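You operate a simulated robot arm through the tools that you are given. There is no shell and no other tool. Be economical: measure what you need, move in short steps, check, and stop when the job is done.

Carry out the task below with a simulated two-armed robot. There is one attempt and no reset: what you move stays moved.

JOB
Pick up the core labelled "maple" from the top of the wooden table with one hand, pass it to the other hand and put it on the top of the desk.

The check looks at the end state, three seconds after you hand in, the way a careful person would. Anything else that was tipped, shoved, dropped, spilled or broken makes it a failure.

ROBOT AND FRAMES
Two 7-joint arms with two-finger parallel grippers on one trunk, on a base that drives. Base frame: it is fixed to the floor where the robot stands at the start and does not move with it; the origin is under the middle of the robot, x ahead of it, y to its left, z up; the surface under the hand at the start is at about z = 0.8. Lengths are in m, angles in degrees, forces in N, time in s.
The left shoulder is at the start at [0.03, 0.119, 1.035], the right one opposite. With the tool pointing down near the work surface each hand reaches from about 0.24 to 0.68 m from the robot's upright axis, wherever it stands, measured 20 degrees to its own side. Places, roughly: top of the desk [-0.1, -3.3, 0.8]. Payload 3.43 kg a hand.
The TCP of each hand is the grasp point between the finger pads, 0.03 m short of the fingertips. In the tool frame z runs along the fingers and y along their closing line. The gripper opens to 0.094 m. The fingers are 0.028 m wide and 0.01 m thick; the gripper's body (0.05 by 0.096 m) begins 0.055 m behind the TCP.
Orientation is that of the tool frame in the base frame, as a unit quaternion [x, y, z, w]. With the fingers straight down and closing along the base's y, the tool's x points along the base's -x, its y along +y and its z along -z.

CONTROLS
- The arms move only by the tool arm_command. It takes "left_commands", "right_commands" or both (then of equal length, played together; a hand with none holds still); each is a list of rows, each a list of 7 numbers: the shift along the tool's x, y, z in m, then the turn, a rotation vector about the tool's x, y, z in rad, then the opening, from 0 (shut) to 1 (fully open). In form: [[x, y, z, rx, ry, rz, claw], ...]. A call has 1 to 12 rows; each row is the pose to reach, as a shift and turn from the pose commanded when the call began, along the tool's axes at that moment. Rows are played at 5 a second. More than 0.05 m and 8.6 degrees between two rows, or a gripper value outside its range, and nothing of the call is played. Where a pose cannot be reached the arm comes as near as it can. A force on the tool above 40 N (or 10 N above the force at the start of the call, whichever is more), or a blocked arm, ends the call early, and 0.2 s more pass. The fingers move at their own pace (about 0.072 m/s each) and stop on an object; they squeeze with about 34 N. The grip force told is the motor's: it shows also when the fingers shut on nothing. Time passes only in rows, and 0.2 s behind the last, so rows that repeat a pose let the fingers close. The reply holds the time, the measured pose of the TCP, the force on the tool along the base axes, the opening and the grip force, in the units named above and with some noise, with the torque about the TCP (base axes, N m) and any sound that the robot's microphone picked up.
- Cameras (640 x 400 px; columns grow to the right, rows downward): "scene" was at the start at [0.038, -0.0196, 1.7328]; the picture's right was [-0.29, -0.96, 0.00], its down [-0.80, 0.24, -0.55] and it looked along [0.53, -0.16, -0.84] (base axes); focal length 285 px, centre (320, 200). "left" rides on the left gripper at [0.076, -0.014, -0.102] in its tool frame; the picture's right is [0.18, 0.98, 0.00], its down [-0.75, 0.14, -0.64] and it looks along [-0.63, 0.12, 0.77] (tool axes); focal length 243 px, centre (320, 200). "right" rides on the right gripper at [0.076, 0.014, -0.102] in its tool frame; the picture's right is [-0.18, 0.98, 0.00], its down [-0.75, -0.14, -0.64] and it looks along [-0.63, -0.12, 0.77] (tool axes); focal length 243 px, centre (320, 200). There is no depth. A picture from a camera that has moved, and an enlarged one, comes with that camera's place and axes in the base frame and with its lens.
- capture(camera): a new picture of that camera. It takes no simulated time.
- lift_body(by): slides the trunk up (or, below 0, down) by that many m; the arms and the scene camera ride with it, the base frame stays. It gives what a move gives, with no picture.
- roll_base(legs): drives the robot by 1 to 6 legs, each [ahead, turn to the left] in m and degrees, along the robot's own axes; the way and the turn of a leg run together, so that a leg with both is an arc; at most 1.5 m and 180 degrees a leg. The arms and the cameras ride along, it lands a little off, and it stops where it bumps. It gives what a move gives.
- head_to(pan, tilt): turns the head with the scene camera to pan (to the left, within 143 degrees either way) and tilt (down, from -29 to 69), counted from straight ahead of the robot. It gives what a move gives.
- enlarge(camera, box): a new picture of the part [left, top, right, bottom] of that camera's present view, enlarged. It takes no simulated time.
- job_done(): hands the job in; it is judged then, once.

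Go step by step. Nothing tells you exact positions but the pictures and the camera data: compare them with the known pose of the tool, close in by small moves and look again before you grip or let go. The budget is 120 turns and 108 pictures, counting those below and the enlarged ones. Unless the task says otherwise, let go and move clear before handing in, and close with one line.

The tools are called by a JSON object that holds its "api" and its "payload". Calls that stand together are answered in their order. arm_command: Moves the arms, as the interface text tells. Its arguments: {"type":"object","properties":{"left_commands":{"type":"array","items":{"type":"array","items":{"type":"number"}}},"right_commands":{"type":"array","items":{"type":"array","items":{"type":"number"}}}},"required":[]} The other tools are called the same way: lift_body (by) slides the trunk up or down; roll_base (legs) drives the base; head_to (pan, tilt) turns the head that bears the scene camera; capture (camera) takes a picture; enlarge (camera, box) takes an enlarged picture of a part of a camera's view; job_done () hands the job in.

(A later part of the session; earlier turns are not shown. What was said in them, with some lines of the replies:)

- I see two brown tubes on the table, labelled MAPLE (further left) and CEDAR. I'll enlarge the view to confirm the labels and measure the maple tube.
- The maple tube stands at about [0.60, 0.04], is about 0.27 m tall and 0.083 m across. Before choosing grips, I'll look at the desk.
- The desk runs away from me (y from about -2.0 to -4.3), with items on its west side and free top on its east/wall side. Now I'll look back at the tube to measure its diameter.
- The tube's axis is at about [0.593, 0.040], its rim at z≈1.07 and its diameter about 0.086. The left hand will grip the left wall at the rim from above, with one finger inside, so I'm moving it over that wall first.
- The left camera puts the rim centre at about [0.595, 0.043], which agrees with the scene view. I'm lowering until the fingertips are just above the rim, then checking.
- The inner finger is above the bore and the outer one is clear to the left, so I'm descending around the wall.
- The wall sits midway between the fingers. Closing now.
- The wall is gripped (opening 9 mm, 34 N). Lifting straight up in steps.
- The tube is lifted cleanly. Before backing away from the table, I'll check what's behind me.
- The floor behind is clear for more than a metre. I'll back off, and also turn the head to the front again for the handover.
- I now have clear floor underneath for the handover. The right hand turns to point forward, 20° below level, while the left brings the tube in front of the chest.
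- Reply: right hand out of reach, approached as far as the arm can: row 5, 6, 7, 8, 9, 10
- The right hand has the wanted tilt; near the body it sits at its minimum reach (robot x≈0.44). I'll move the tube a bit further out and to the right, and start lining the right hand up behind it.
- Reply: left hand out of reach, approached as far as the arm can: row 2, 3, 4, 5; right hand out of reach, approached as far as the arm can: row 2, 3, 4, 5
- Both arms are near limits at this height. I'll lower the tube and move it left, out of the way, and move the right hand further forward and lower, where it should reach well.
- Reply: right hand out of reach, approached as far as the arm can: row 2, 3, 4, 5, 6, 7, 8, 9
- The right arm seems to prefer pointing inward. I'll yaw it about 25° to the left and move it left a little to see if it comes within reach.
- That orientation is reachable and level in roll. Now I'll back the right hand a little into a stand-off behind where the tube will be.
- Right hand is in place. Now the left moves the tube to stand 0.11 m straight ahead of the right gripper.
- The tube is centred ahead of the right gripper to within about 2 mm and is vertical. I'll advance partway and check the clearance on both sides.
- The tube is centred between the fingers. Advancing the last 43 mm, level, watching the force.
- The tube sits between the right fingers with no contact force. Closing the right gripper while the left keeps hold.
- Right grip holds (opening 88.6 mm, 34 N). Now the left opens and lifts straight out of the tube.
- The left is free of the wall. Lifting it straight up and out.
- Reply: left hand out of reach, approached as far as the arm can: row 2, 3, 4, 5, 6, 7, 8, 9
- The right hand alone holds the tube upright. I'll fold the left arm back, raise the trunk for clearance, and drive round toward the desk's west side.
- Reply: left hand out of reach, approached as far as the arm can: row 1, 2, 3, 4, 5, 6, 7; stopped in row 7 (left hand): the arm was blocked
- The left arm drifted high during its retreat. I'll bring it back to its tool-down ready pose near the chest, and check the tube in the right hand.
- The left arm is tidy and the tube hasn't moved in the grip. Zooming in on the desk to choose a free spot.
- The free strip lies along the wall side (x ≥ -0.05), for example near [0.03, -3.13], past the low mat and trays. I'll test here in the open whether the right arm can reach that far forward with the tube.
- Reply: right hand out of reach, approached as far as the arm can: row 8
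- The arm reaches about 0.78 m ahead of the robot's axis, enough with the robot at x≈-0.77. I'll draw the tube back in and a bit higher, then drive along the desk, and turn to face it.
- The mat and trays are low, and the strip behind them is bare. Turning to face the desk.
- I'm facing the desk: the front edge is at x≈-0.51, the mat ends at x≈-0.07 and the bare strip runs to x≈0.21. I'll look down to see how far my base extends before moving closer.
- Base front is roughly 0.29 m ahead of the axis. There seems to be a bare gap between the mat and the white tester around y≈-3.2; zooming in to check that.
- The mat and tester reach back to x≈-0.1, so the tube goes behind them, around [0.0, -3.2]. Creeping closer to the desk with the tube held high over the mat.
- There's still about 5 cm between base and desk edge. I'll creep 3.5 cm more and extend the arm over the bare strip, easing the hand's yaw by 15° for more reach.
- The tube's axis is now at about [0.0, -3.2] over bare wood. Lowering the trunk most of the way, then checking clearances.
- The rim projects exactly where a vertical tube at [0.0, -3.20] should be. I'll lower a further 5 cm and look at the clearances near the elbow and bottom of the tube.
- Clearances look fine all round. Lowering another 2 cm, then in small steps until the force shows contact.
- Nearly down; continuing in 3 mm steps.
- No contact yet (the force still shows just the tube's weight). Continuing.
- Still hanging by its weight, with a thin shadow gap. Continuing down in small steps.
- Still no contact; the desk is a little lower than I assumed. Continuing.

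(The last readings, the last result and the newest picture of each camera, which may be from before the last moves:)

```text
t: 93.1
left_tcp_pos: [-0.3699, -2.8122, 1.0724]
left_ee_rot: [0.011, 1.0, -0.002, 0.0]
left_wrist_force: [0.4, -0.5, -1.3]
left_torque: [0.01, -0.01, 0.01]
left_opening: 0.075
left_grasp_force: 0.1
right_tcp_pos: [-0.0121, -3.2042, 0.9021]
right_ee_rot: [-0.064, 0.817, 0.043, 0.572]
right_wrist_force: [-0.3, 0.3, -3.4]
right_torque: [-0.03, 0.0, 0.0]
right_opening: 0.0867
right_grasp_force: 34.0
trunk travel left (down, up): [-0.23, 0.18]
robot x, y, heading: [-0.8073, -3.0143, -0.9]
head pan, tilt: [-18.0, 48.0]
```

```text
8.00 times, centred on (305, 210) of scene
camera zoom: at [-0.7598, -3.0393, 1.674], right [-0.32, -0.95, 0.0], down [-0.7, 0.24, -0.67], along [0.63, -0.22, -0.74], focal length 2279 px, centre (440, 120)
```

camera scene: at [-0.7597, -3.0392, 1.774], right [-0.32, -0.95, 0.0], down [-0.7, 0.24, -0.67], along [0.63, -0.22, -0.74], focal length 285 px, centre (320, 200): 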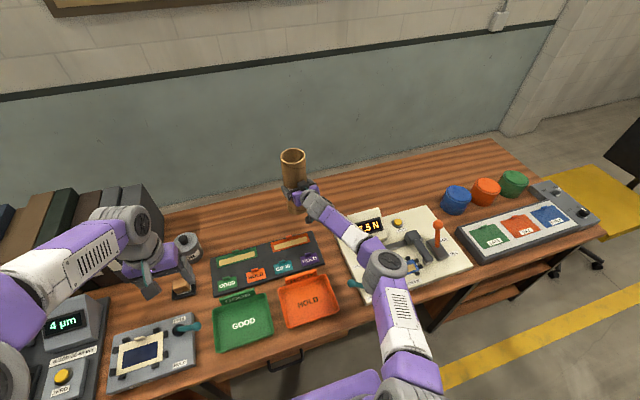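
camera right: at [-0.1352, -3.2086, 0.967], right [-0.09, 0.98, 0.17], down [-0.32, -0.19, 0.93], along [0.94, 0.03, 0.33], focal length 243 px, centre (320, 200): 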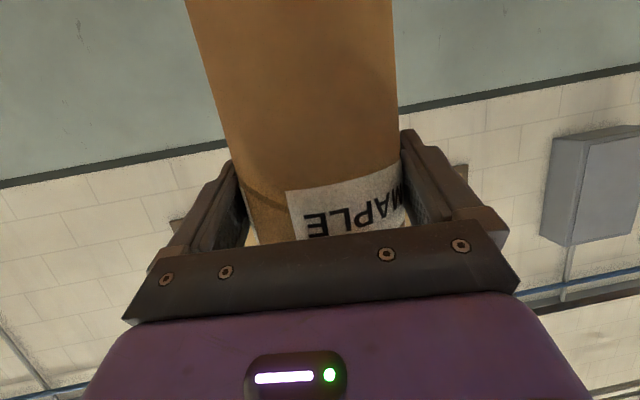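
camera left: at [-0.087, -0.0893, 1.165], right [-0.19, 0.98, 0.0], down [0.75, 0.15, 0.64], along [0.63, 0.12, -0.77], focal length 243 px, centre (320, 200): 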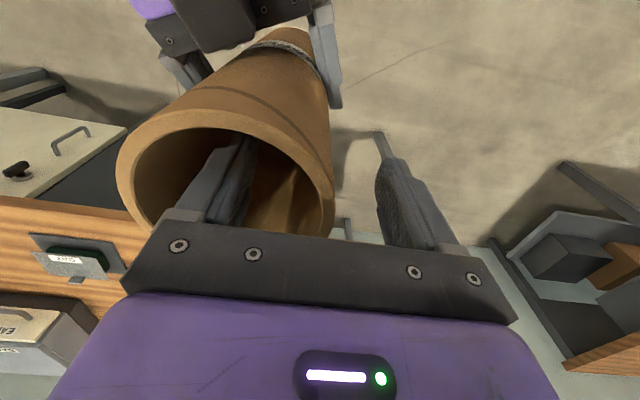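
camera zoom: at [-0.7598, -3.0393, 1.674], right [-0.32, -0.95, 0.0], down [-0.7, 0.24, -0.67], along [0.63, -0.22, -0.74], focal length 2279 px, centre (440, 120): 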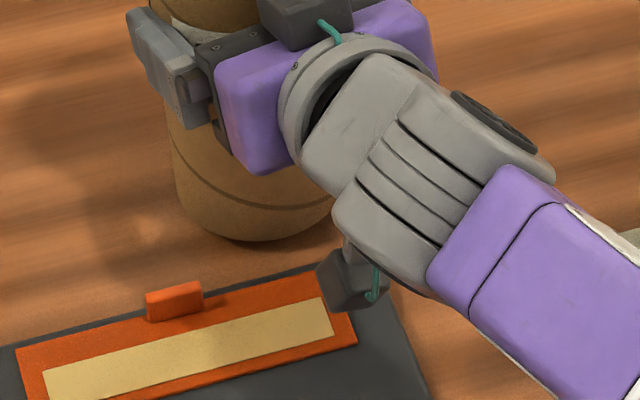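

Close now. Continuing in 3 mm steps.

{"api": "lift_body", "payload": {"by": -0.003}}

{"api": "lift_body", "payload": {"by": -0.003}}

{"api": "lift_body", "payload": {"by": -0.003}}

{"api": "enlarge", "payload": {"camera": "scene", "box": [275, 185, 335, 235]}}

```text
t: 93.6
left_tcp_pos: [-0.3693, -2.8127, 1.0691]
left_ee_rot: [0.011, 1.0, -0.001, 0.001]
left_wrist_force: [-0.8, -0.4, 0.0]
left_torque: [-0.02, 0.01, 0.0]
left_opening: 0.0754
left_grasp_force: 0.1
right_tcp_pos: [-0.0123, -3.2049, 0.8982]
right_ee_rot: [-0.064, 0.817, 0.044, 0.572]
right_wrist_force: [0.3, 0.7, -2.9]
right_torque: [-0.04, 0.02, 0.03]
right_opening: 0.0868
right_grasp_force: 33.5
trunk travel left (down, up): [-0.227, 0.183]
robot x, y, heading: [-0.8042, -3.0143, -0.7]
head pan, tilt: [-18.0, 48.0]
```

```text
t: 94.1
left_tcp_pos: [-0.3699, -2.8124, 1.067]
left_ee_rot: [0.012, 1.0, -0.002, 0.001]
left_wrist_force: [-0.7, 0.3, 0.2]
left_torque: [-0.01, -0.02, 0.01]
left_opening: 0.0752
left_grasp_force: 0.0
right_tcp_pos: [-0.0125, -3.2038, 0.8964]
right_ee_rot: [-0.065, 0.817, 0.044, 0.572]
right_wrist_force: [-0.9, 0.1, -3.2]
right_torque: [0.01, 0.07, 0.01]
right_opening: 0.0866
right_grasp_force: 34.1
trunk travel left (down, up): [-0.224, 0.186]
robot x, y, heading: [-0.8077, -3.0133, -1.0]
head pan, tilt: [-18.0, 48.0]
```

```text
t: 94.6
left_tcp_pos: [-0.3681, -2.8123, 1.0631]
left_ee_rot: [0.011, 1.0, -0.001, -0.001]
left_wrist_force: [-1.3, 0.8, 0.2]
left_torque: [0.03, 0.03, -0.02]
left_opening: 0.0753
left_grasp_force: 0.1
right_tcp_pos: [-0.0122, -3.2033, 0.8927]
right_ee_rot: [-0.064, 0.817, 0.044, 0.572]
right_wrist_force: [-0.2, 0.0, -3.5]
right_torque: [0.0, 0.03, 0.0]
right_opening: 0.0866
right_grasp_force: 34.2
trunk travel left (down, up): [-0.221, 0.189]
robot x, y, heading: [-0.8073, -3.0154, -0.9]
head pan, tilt: [-18.0, 48.0]
```

```text
8.00 times, centred on (305, 210) of scene
camera zoom: at [-0.7598, -3.0393, 1.665], right [-0.32, -0.95, 0.0], down [-0.7, 0.24, -0.67], along [0.63, -0.22, -0.74], focal length 2279 px, centre (440, 120)
```

zoom: 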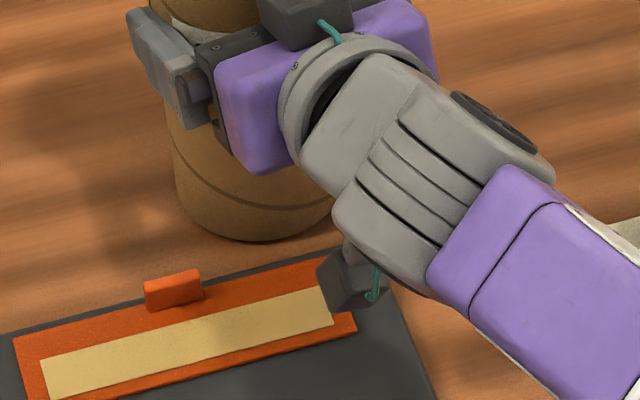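

Force still shows only the weight. I'd like a side view of the tube's foot to judge the remaining gap and the distance to the mat, so I'll try the left camera.

{"api": "capture", "payload": {"camera": "left"}}

```text
48 pictures are left
camera left: at [-0.4463, -2.8239, 1.1657], right [-0.16, 0.99, 0.0], down [0.76, 0.13, 0.64], along [0.63, 0.1, -0.77], focal length 243 px, centre (320, 200)
```

left: 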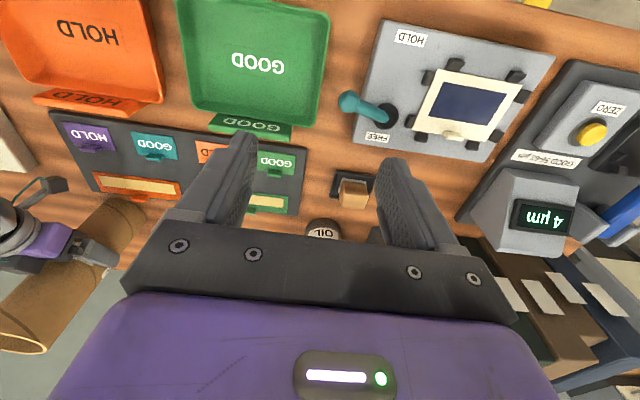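

The left camera sees the foot of the tube and the mat. Zooming in.

{"api": "enlarge", "payload": {"camera": "left", "box": [50, 140, 190, 260]}}

```text
3.33 times, centred on (120, 200) of left
camera zoom: at [-0.4463, -2.8239, 1.1657], right [-0.16, 0.99, 0.0], down [0.76, 0.13, 0.64], along [0.63, 0.1, -0.77], focal length 809 px, centre (987, 200)
```

zoom: 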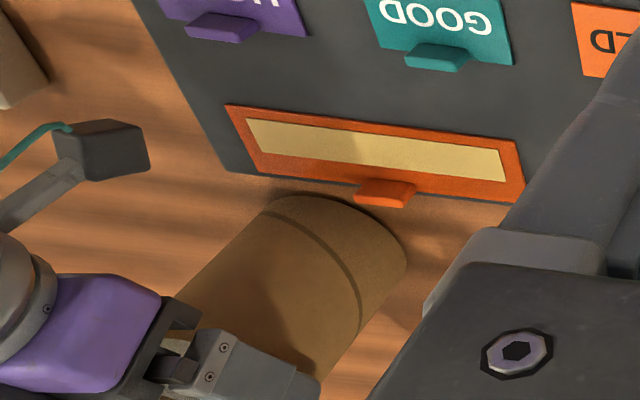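

The mat's rear edge (about x=-0.065) is only about 1 cm from the tube's foot, and the desk surface is nearer 0.77. I'll raise slightly and push the arm 3 cm further back for more room.

{"api": "lift_body", "payload": {"by": 0.008}}

{"api": "arm_command", "payload": {"right_commands": [[-0.0034, -0.0016, 0.0093, 0, 0, 0, 0], [-0.0068, -0.0031, 0.0186, 0, 0, 0, 0], [-0.0102, -0.0047, 0.0279, 0, 0, 0, 0], [-0.0102, -0.0047, 0.0279, 0, 0, 0, 0]]}}

{"api": "enlarge", "payload": {"camera": "left", "box": [50, 140, 190, 260]}}

```text
t: 95.2
left_tcp_pos: [-0.3691, -2.812, 1.0702]
left_ee_rot: [0.013, 1.0, -0.002, -0.001]
left_wrist_force: [-0.4, 0.2, -0.4]
left_torque: [-0.01, 0.01, -0.02]
left_opening: 0.0753
left_grasp_force: 0.1
right_tcp_pos: [-0.0135, -3.2038, 0.9003]
right_ee_rot: [-0.064, 0.817, 0.043, 0.572]
right_wrist_force: [-0.1, -0.4, -3.0]
right_torque: [-0.01, 0.06, 0.01]
right_opening: 0.0863
right_grasp_force: 34.0
trunk travel left (down, up): [-0.229, 0.181]
robot x, y, heading: [-0.8014, -3.0162, -0.8]
head pan, tilt: [-18.0, 48.0]
```

```text
t: 96.2
left_tcp_pos: [-0.3715, -2.8119, 1.0734]
left_ee_rot: [0.012, 1.0, -0.002, 0.002]
left_wrist_force: [0.3, -0.5, 0.1]
left_torque: [0.02, 0.02, 0.03]
left_opening: 0.0752
left_grasp_force: 0.1
right_tcp_pos: [0.0049, -3.1998, 0.8896]
right_ee_rot: [-0.059, 0.819, 0.042, 0.569]
right_wrist_force: [-5.4, -3.9, 28.5]
right_torque: [-0.35, -0.93, -0.11]
right_opening: 0.0865
right_grasp_force: 33.4
right hand out of reach, approached as far as the arm can: row 3, 4
trunk travel left (down, up): [-0.229, 0.181]
robot x, y, heading: [-0.8083, -3.0139, -1.0]
head pan, tilt: [-18.0, 48.0]
```

```text
3.33 times, centred on (120, 200) of left
camera zoom: at [-0.4503, -2.8233, 1.1753], right [-0.16, 0.99, 0.0], down [0.75, 0.13, 0.64], along [0.64, 0.1, -0.76], focal length 809 px, centre (987, 200)
```

zoom: 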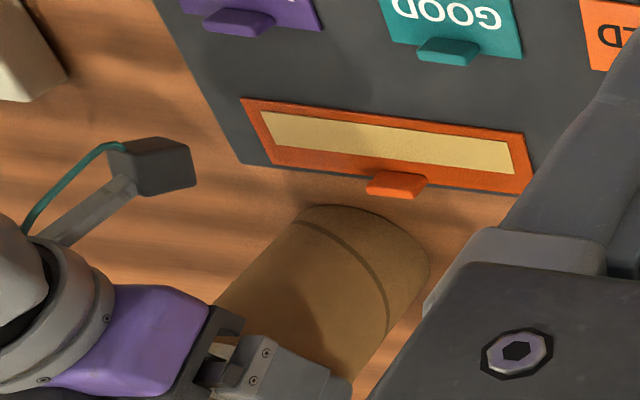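

The arm hit its reach limit and dipped, so the tube now presses on the desk (about 30 N) — the desk contact height is found, and the tube has moved 2 cm back from the mat. Easing the pressure with small trunk lifts.

{"api": "lift_body", "payload": {"by": 0.004}}

{"api": "enlarge", "payload": {"camera": "scene", "box": [250, 130, 350, 230]}}

```text
t: 96.7
left_tcp_pos: [-0.3724, -2.8123, 1.0771]
left_ee_rot: [0.011, 1.0, -0.002, 0.002]
left_wrist_force: [-0.2, 0.7, -0.3]
left_torque: [-0.03, 0.0, 0.02]
left_opening: 0.0751
left_grasp_force: 0.1
right_tcp_pos: [0.0034, -3.2011, 0.8889]
right_ee_rot: [-0.061, 0.821, 0.043, 0.566]
right_wrist_force: [-1.1, -4.5, 26.7]
right_torque: [-0.89, -1.22, -0.19]
right_opening: 0.0867
right_grasp_force: 33.7
trunk travel left (down, up): [-0.233, 0.177]
robot x, y, heading: [-0.8126, -3.0144, -0.9]
head pan, tilt: [-18.0, 48.0]
```

```text
4.00 times, centred on (300, 180) of scene
camera zoom: at [-0.7649, -3.0388, 1.6773], right [-0.32, -0.95, 0.0], down [-0.7, 0.24, -0.67], along [0.64, -0.22, -0.74], focal length 1139 px, centre (400, 280)
```

zoom: 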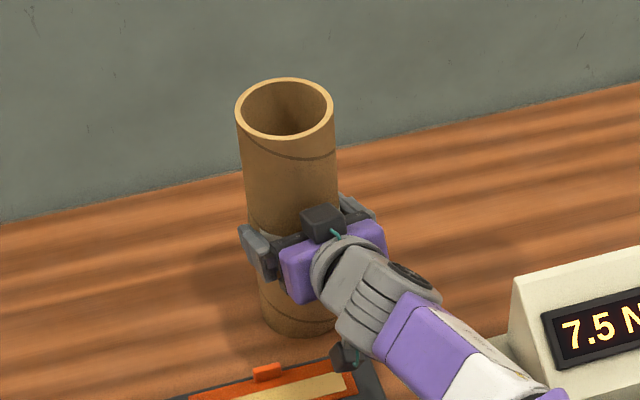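

Still pressing, so I'll ease a bit more.

{"api": "lift_body", "payload": {"by": 0.006}}

{"api": "arm_command", "payload": {"right_commands": [[0, 0, 0, 0, 0, 0, 0], [0, 0, 0, 0, 0, 0, 0]]}}

```text
t: 97.3
left_tcp_pos: [-0.3699, -2.8125, 1.0824]
left_ee_rot: [0.012, 1.0, -0.002, 0.001]
left_wrist_force: [0.5, 0.2, 0.4]
left_torque: [0.01, -0.01, 0.02]
left_opening: 0.0752
left_grasp_force: 0.1
right_tcp_pos: [0.0046, -3.2003, 0.8892]
right_ee_rot: [-0.058, 0.824, 0.041, 0.562]
right_wrist_force: [3.0, -6.2, 12.4]
right_torque: [-0.98, -1.2, -0.24]
right_opening: 0.0864
right_grasp_force: 34.0
trunk travel left (down, up): [-0.239, 0.171]
robot x, y, heading: [-0.8069, -3.0165, -0.8]
head pan, tilt: [-18.0, 48.0]
```

```text
t: 97.9
left_tcp_pos: [-0.3706, -2.8119, 1.0818]
left_ee_rot: [0.011, 1.0, -0.002, 0.001]
left_wrist_force: [0.5, -0.7, -0.5]
left_torque: [-0.03, 0.0, -0.01]
left_opening: 0.0753
left_grasp_force: 0.0
right_tcp_pos: [0.0044, -3.1999, 0.8895]
right_ee_rot: [-0.059, 0.824, 0.043, 0.562]
right_wrist_force: [0.2, -6.6, 10.4]
right_torque: [-1.2, -0.67, -0.3]
right_opening: 0.0867
right_grasp_force: 34.2
trunk travel left (down, up): [-0.239, 0.171]
robot x, y, heading: [-0.8046, -3.0137, -0.8]
head pan, tilt: [-18.0, 48.0]
```

Pressure is dropping (10 N). One more 3 mm lift, then check verticality before letting go.

{"api": "lift_body", "payload": {"by": 0.003}}

{"api": "enlarge", "payload": {"camera": "scene", "box": [250, 130, 350, 230]}}

{"api": "enlarge", "payload": {"camera": "left", "box": [0, 140, 200, 360]}}

```text
t: 98.4
left_tcp_pos: [-0.3703, -2.8121, 1.084]
left_ee_rot: [0.01, 1.0, -0.002, 0.0]
left_wrist_force: [0.2, -0.4, -0.5]
left_torque: [0.03, -0.01, 0.0]
left_opening: 0.0754
left_grasp_force: 0.0
right_tcp_pos: [0.0053, -3.1977, 0.8891]
right_ee_rot: [-0.059, 0.825, 0.045, 0.56]
right_wrist_force: [-2.2, -1.5, 3.1]
right_torque: [-0.28, 0.06, -0.11]
right_opening: 0.0865
right_grasp_force: 33.7
trunk travel left (down, up): [-0.242, 0.168]
robot x, y, heading: [-0.8051, -3.0137, -0.6]
head pan, tilt: [-18.0, 48.0]
```

```text
4.00 times, centred on (300, 180) of scene
camera zoom: at [-0.761, -3.0392, 1.686], right [-0.32, -0.95, 0.0], down [-0.7, 0.24, -0.67], along [0.63, -0.22, -0.74], focal length 1139 px, centre (400, 280)
```

zoom: 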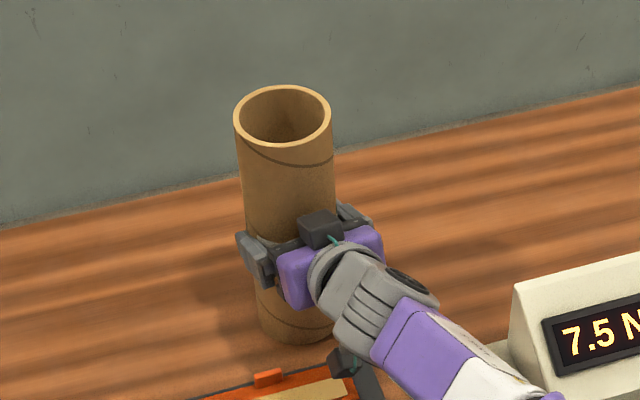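

```text
1.82 times, centred on (100, 250) of left
camera zoom: at [-0.4472, -2.8238, 1.1869], right [-0.16, 0.99, 0.0], down [0.76, 0.13, 0.64], along [0.63, 0.1, -0.77], focal length 441 px, centre (720, 109)
```

zoom: 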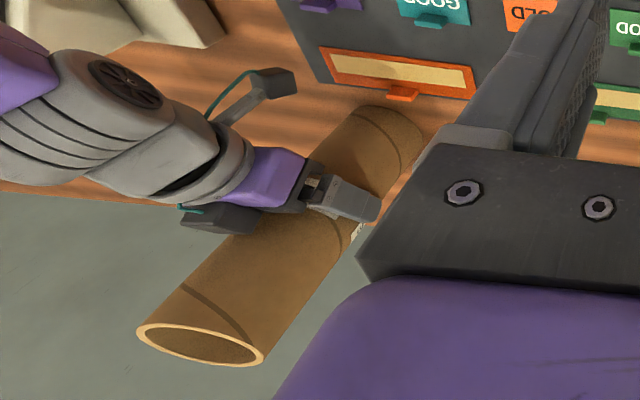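

The desk now bears the tube, standing upright about 2 cm clear of the mat. Opening the right gripper.

{"api": "arm_command", "payload": {"right_commands": [[0, 0, 0, 0, 0, 0, 0.93], [0, 0, 0, 0, 0, 0, 0.96], [0, 0, 0, 0, 0, 0, 1], [0, 0, 0, 0, 0, 0, 1], [0, 0, 0, 0, 0, 0, 1]]}}

{"api": "capture", "payload": {"camera": "right"}}

{"api": "enlarge", "payload": {"camera": "scene", "box": [250, 130, 350, 230]}}

```text
t: 99.6
left_tcp_pos: [-0.3709, -2.8109, 1.0853]
left_ee_rot: [0.011, 1.0, -0.002, 0.0]
left_wrist_force: [0.8, 0.3, 0.3]
left_torque: [0.0, 0.02, 0.0]
left_opening: 0.0751
left_grasp_force: 0.1
right_tcp_pos: [0.0053, -3.1992, 0.8919]
right_ee_rot: [-0.059, 0.824, 0.043, 0.562]
right_wrist_force: [0.6, 0.1, 0.0]
right_torque: [0.01, 0.01, 0.05]
right_opening: 0.0941
right_grasp_force: 0.0
trunk travel left (down, up): [-0.242, 0.168]
robot x, y, heading: [-0.8056, -3.0156, -1.1]
head pan, tilt: [-18.0, 48.0]
```

```text
42 pictures are left
camera right: at [-0.1185, -3.2028, 0.8597], right [-0.08, 0.98, 0.18], down [-0.3, -0.19, 0.94], along [0.95, 0.02, 0.31], focal length 243 px, centre (320, 200)
```

right: 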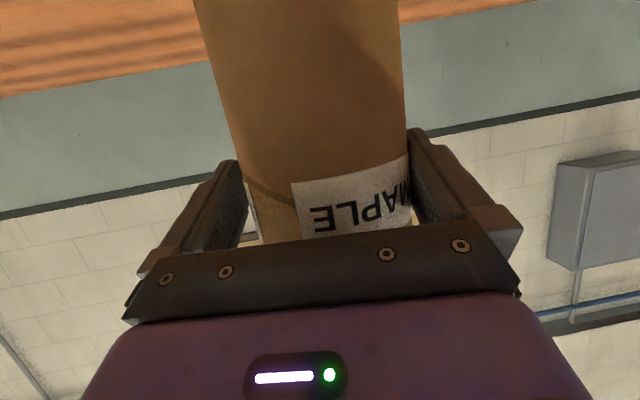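

```text
4.00 times, centred on (300, 180) of scene
camera zoom: at [-0.7602, -3.0391, 1.6861], right [-0.32, -0.95, 0.0], down [-0.7, 0.24, -0.67], along [0.63, -0.22, -0.74], focal length 1139 px, centre (400, 280)
```

zoom: 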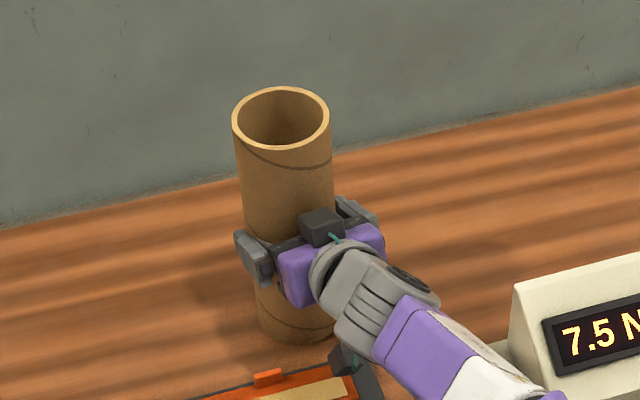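

The tube is released and standing. Retracting the right hand slowly along its own fingers, checking for any force.

{"api": "arm_command", "payload": {"right_commands": [[0, 0, -0.005, 0, 0, 0, 1], [0, 0, -0.01, 0, 0, 0, 1], [0, 0, -0.015, 0, 0, 0, 1], [0, 0, -0.02, 0, 0, 0, 1], [0, 0, -0.02, 0, 0, 0, 1]]}}

{"api": "capture", "payload": {"camera": "right"}}

{"api": "enlarge", "payload": {"camera": "scene", "box": [250, 130, 350, 230]}}

```text
t: 100.8
left_tcp_pos: [-0.3704, -2.8114, 1.0848]
left_ee_rot: [0.012, 1.0, -0.002, 0.0]
left_wrist_force: [-0.4, 0.3, 0.6]
left_torque: [-0.02, 0.0, -0.02]
left_opening: 0.0753
left_grasp_force: 0.0
right_tcp_pos: [-0.0129, -3.2022, 0.8976]
right_ee_rot: [-0.058, 0.823, 0.043, 0.563]
right_wrist_force: [0.2, -0.5, 0.6]
right_torque: [-0.04, 0.04, 0.02]
right_opening: 0.0943
right_grasp_force: 0.0
trunk travel left (down, up): [-0.242, 0.168]
robot x, y, heading: [-0.8063, -3.0197, -1.3]
head pan, tilt: [-18.0, 48.0]
```

```text
40 pictures are left
camera right: at [-0.1369, -3.2056, 0.8668], right [-0.08, 0.98, 0.18], down [-0.3, -0.19, 0.94], along [0.95, 0.02, 0.31], focal length 243 px, centre (320, 200)
```

right: 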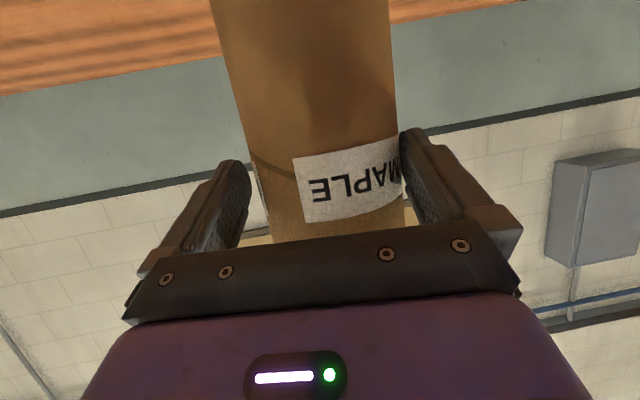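

```text
4.00 times, centred on (300, 180) of scene
camera zoom: at [-0.7602, -3.0391, 1.6861], right [-0.32, -0.95, 0.0], down [-0.7, 0.24, -0.67], along [0.63, -0.22, -0.74], focal length 1139 px, centre (400, 280)
```

zoom: 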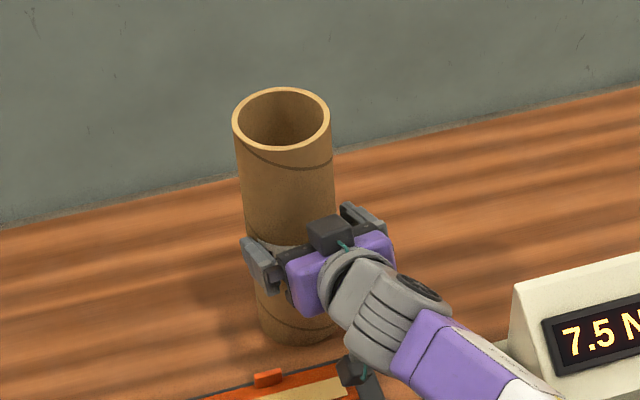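

Moving cleanly with the tube unmoved; the finger on the tube's +y side is close, so I'll shift 2 mm that way while continuing out.

{"api": "arm_command", "payload": {"right_commands": [[0, 0.002, 0, 0, 0, 0, 1], [0, 0.002, -0.01, 0, 0, 0, 1], [0, 0.002, -0.02, 0, 0, 0, 1], [0, 0.002, -0.03, 0, 0, 0, 1], [0, 0.002, -0.04, 0, 0, 0, 1], [0, 0.002, -0.04, 0, 0, 0, 1]]}}

{"api": "capture", "payload": {"camera": "right"}}

{"api": "enlarge", "payload": {"camera": "scene", "box": [250, 130, 350, 230]}}

```text
t: 102.2
left_tcp_pos: [-0.3687, -2.8129, 1.0854]
left_ee_rot: [0.011, 1.0, -0.002, -0.001]
left_wrist_force: [-0.2, 0.6, 0.0]
left_torque: [0.02, 0.02, 0.02]
left_opening: 0.0752
left_grasp_force: 0.1
right_tcp_pos: [-0.0497, -3.2052, 0.9121]
right_ee_rot: [-0.058, 0.824, 0.043, 0.562]
right_wrist_force: [-0.6, -0.3, 0.2]
right_torque: [-0.01, -0.01, 0.02]
right_opening: 0.0941
right_grasp_force: 0.1
trunk travel left (down, up): [-0.242, 0.168]
robot x, y, heading: [-0.8056, -3.0173, -0.7]
head pan, tilt: [-18.0, 48.0]
```

```text
38 pictures are left
camera right: at [-0.174, -3.2092, 0.8816], right [-0.08, 0.98, 0.18], down [-0.3, -0.19, 0.94], along [0.95, 0.02, 0.31], focal length 243 px, centre (320, 200)
```

right: 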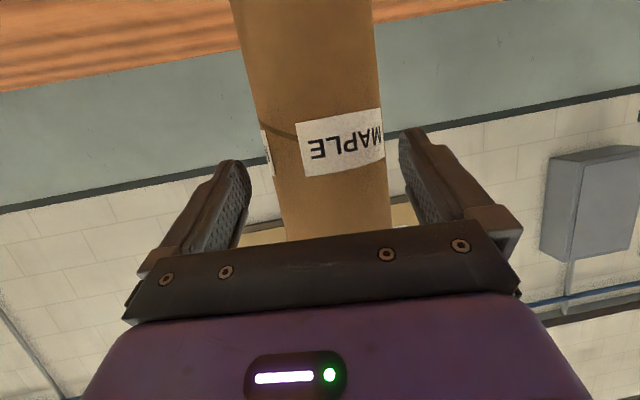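

```text
4.00 times, centred on (300, 180) of scene
camera zoom: at [-0.7601, -3.0391, 1.6861], right [-0.32, -0.95, 0.0], down [-0.7, 0.24, -0.67], along [0.63, -0.22, -0.74], focal length 1139 px, centre (400, 280)
```

zoom: 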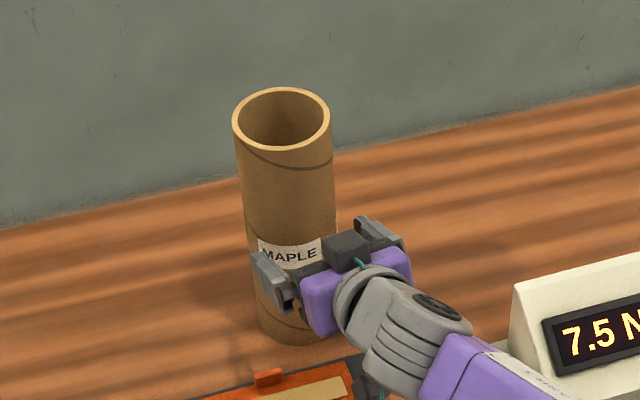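

The tube is undisturbed and nearly clear. A little further out, then raise the trunk so the arm clears the tester before backing away.

{"api": "arm_command", "payload": {"right_commands": [[0, 0, -0.015, 0, 0, 0, 1], [0, 0, -0.03, 0, 0, 0, 1], [0, 0, -0.045, 0, 0, 0, 1], [0, 0, -0.045, 0, 0, 0, 1]]}}

{"api": "lift_body", "payload": {"by": 0.15}}

{"api": "capture", "payload": {"camera": "scene"}}

```text
t: 103.2
left_tcp_pos: [-0.3697, -2.8125, 1.0844]
left_ee_rot: [0.011, 1.0, -0.002, 0.0]
left_wrist_force: [-0.3, -0.3, 0.5]
left_torque: [0.03, 0.03, 0.02]
left_opening: 0.0753
left_grasp_force: 0.2
right_tcp_pos: [-0.0913, -3.2124, 0.9294]
right_ee_rot: [-0.059, 0.824, 0.043, 0.562]
right_wrist_force: [-0.8, 0.1, 0.3]
right_torque: [0.02, 0.01, -0.03]
right_opening: 0.0938
right_grasp_force: 0.0
trunk travel left (down, up): [-0.242, 0.168]
robot x, y, heading: [-0.8067, -3.0167, -1.1]
head pan, tilt: [-18.0, 48.0]
```

```text
t: 104.9
left_tcp_pos: [-0.3691, -2.8128, 1.2337]
left_ee_rot: [0.012, 1.0, -0.002, 0.0]
left_wrist_force: [0.6, 0.6, -0.2]
left_torque: [0.0, 0.0, 0.0]
left_opening: 0.0753
left_grasp_force: 0.0
right_tcp_pos: [-0.0918, -3.2118, 1.0802]
right_ee_rot: [-0.058, 0.824, 0.043, 0.562]
right_wrist_force: [0.7, -0.3, -0.3]
right_torque: [0.03, 0.02, -0.03]
right_opening: 0.0941
right_grasp_force: 0.1
trunk travel left (down, up): [-0.392, 0.018]
robot x, y, heading: [-0.8046, -3.0174, -0.9]
head pan, tilt: [-18.0, 48.0]
```

```text
36 pictures are left
camera scene: at [-0.7601, -3.0392, 1.8359], right [-0.32, -0.95, 0.0], down [-0.7, 0.24, -0.67], along [0.63, -0.22, -0.74], focal length 285 px, centre (320, 200)
```

scene: 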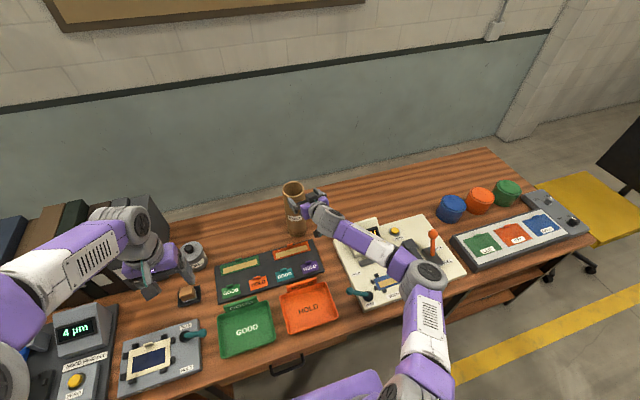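

Everything is in place and the hand is clear and high. Backing the base away, then a final look.

{"api": "roll_base", "payload": {"legs": [[-0.3, 0]]}}

{"api": "capture", "payload": {"camera": "scene"}}

{"api": "enlarge", "payload": {"camera": "scene", "box": [240, 130, 440, 270]}}

```text
t: 107.0
left_tcp_pos: [-0.6697, -2.8078, 1.2337]
left_ee_rot: [0.011, 1.0, -0.002, 0.0]
left_wrist_force: [-0.4, -0.2, -0.1]
left_torque: [-0.02, -0.03, -0.01]
left_opening: 0.0752
left_grasp_force: 0.0
right_tcp_pos: [-0.3908, -3.207, 1.0802]
right_ee_rot: [-0.059, 0.824, 0.044, 0.562]
right_wrist_force: [-0.3, 0.3, 0.0]
right_torque: [-0.01, 0.05, 0.0]
right_opening: 0.0939
right_grasp_force: 0.1
trunk travel left (down, up): [-0.392, 0.018]
robot x, y, heading: [-1.1027, -3.0099, -1.0]
head pan, tilt: [-18.0, 48.0]
```

```text
35 pictures are left
camera scene: at [-1.0596, -3.0345, 1.8361], right [-0.32, -0.95, 0.0], down [-0.7, 0.24, -0.67], along [0.63, -0.22, -0.74], focal length 285 px, centre (320, 200)
```

scene: 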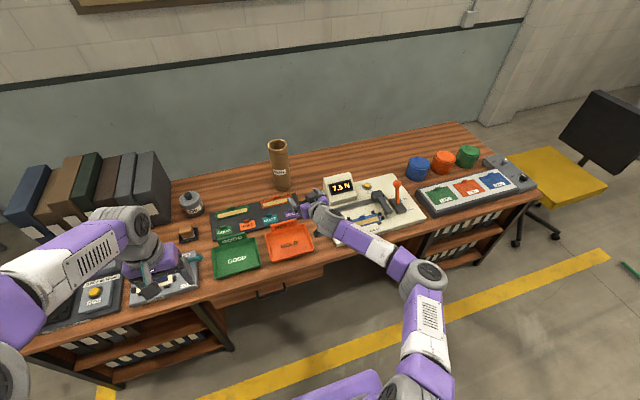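

```text
2.86 times, centred on (340, 200) of scene
camera zoom: at [-1.0596, -3.0345, 1.8361], right [-0.32, -0.95, 0.0], down [-0.7, 0.24, -0.67], along [0.63, -0.22, -0.74], focal length 814 px, centre (263, 200)
```

zoom: 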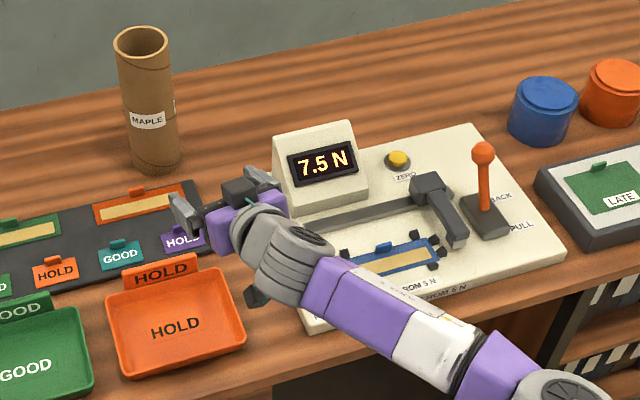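

The MAPLE tube stands upright and alone on the desk top, clear of the mat and the tester. Nothing else has moved and both hands are empty, so I'm handing in.

{"api": "job_done", "payload": {}}

```text
The job is handed in.
```

The maple core was picked up with the left hand, passed to the right hand in mid-air, and now stands upright on the desk top with both hands clear and nothing else visibly disturbed.
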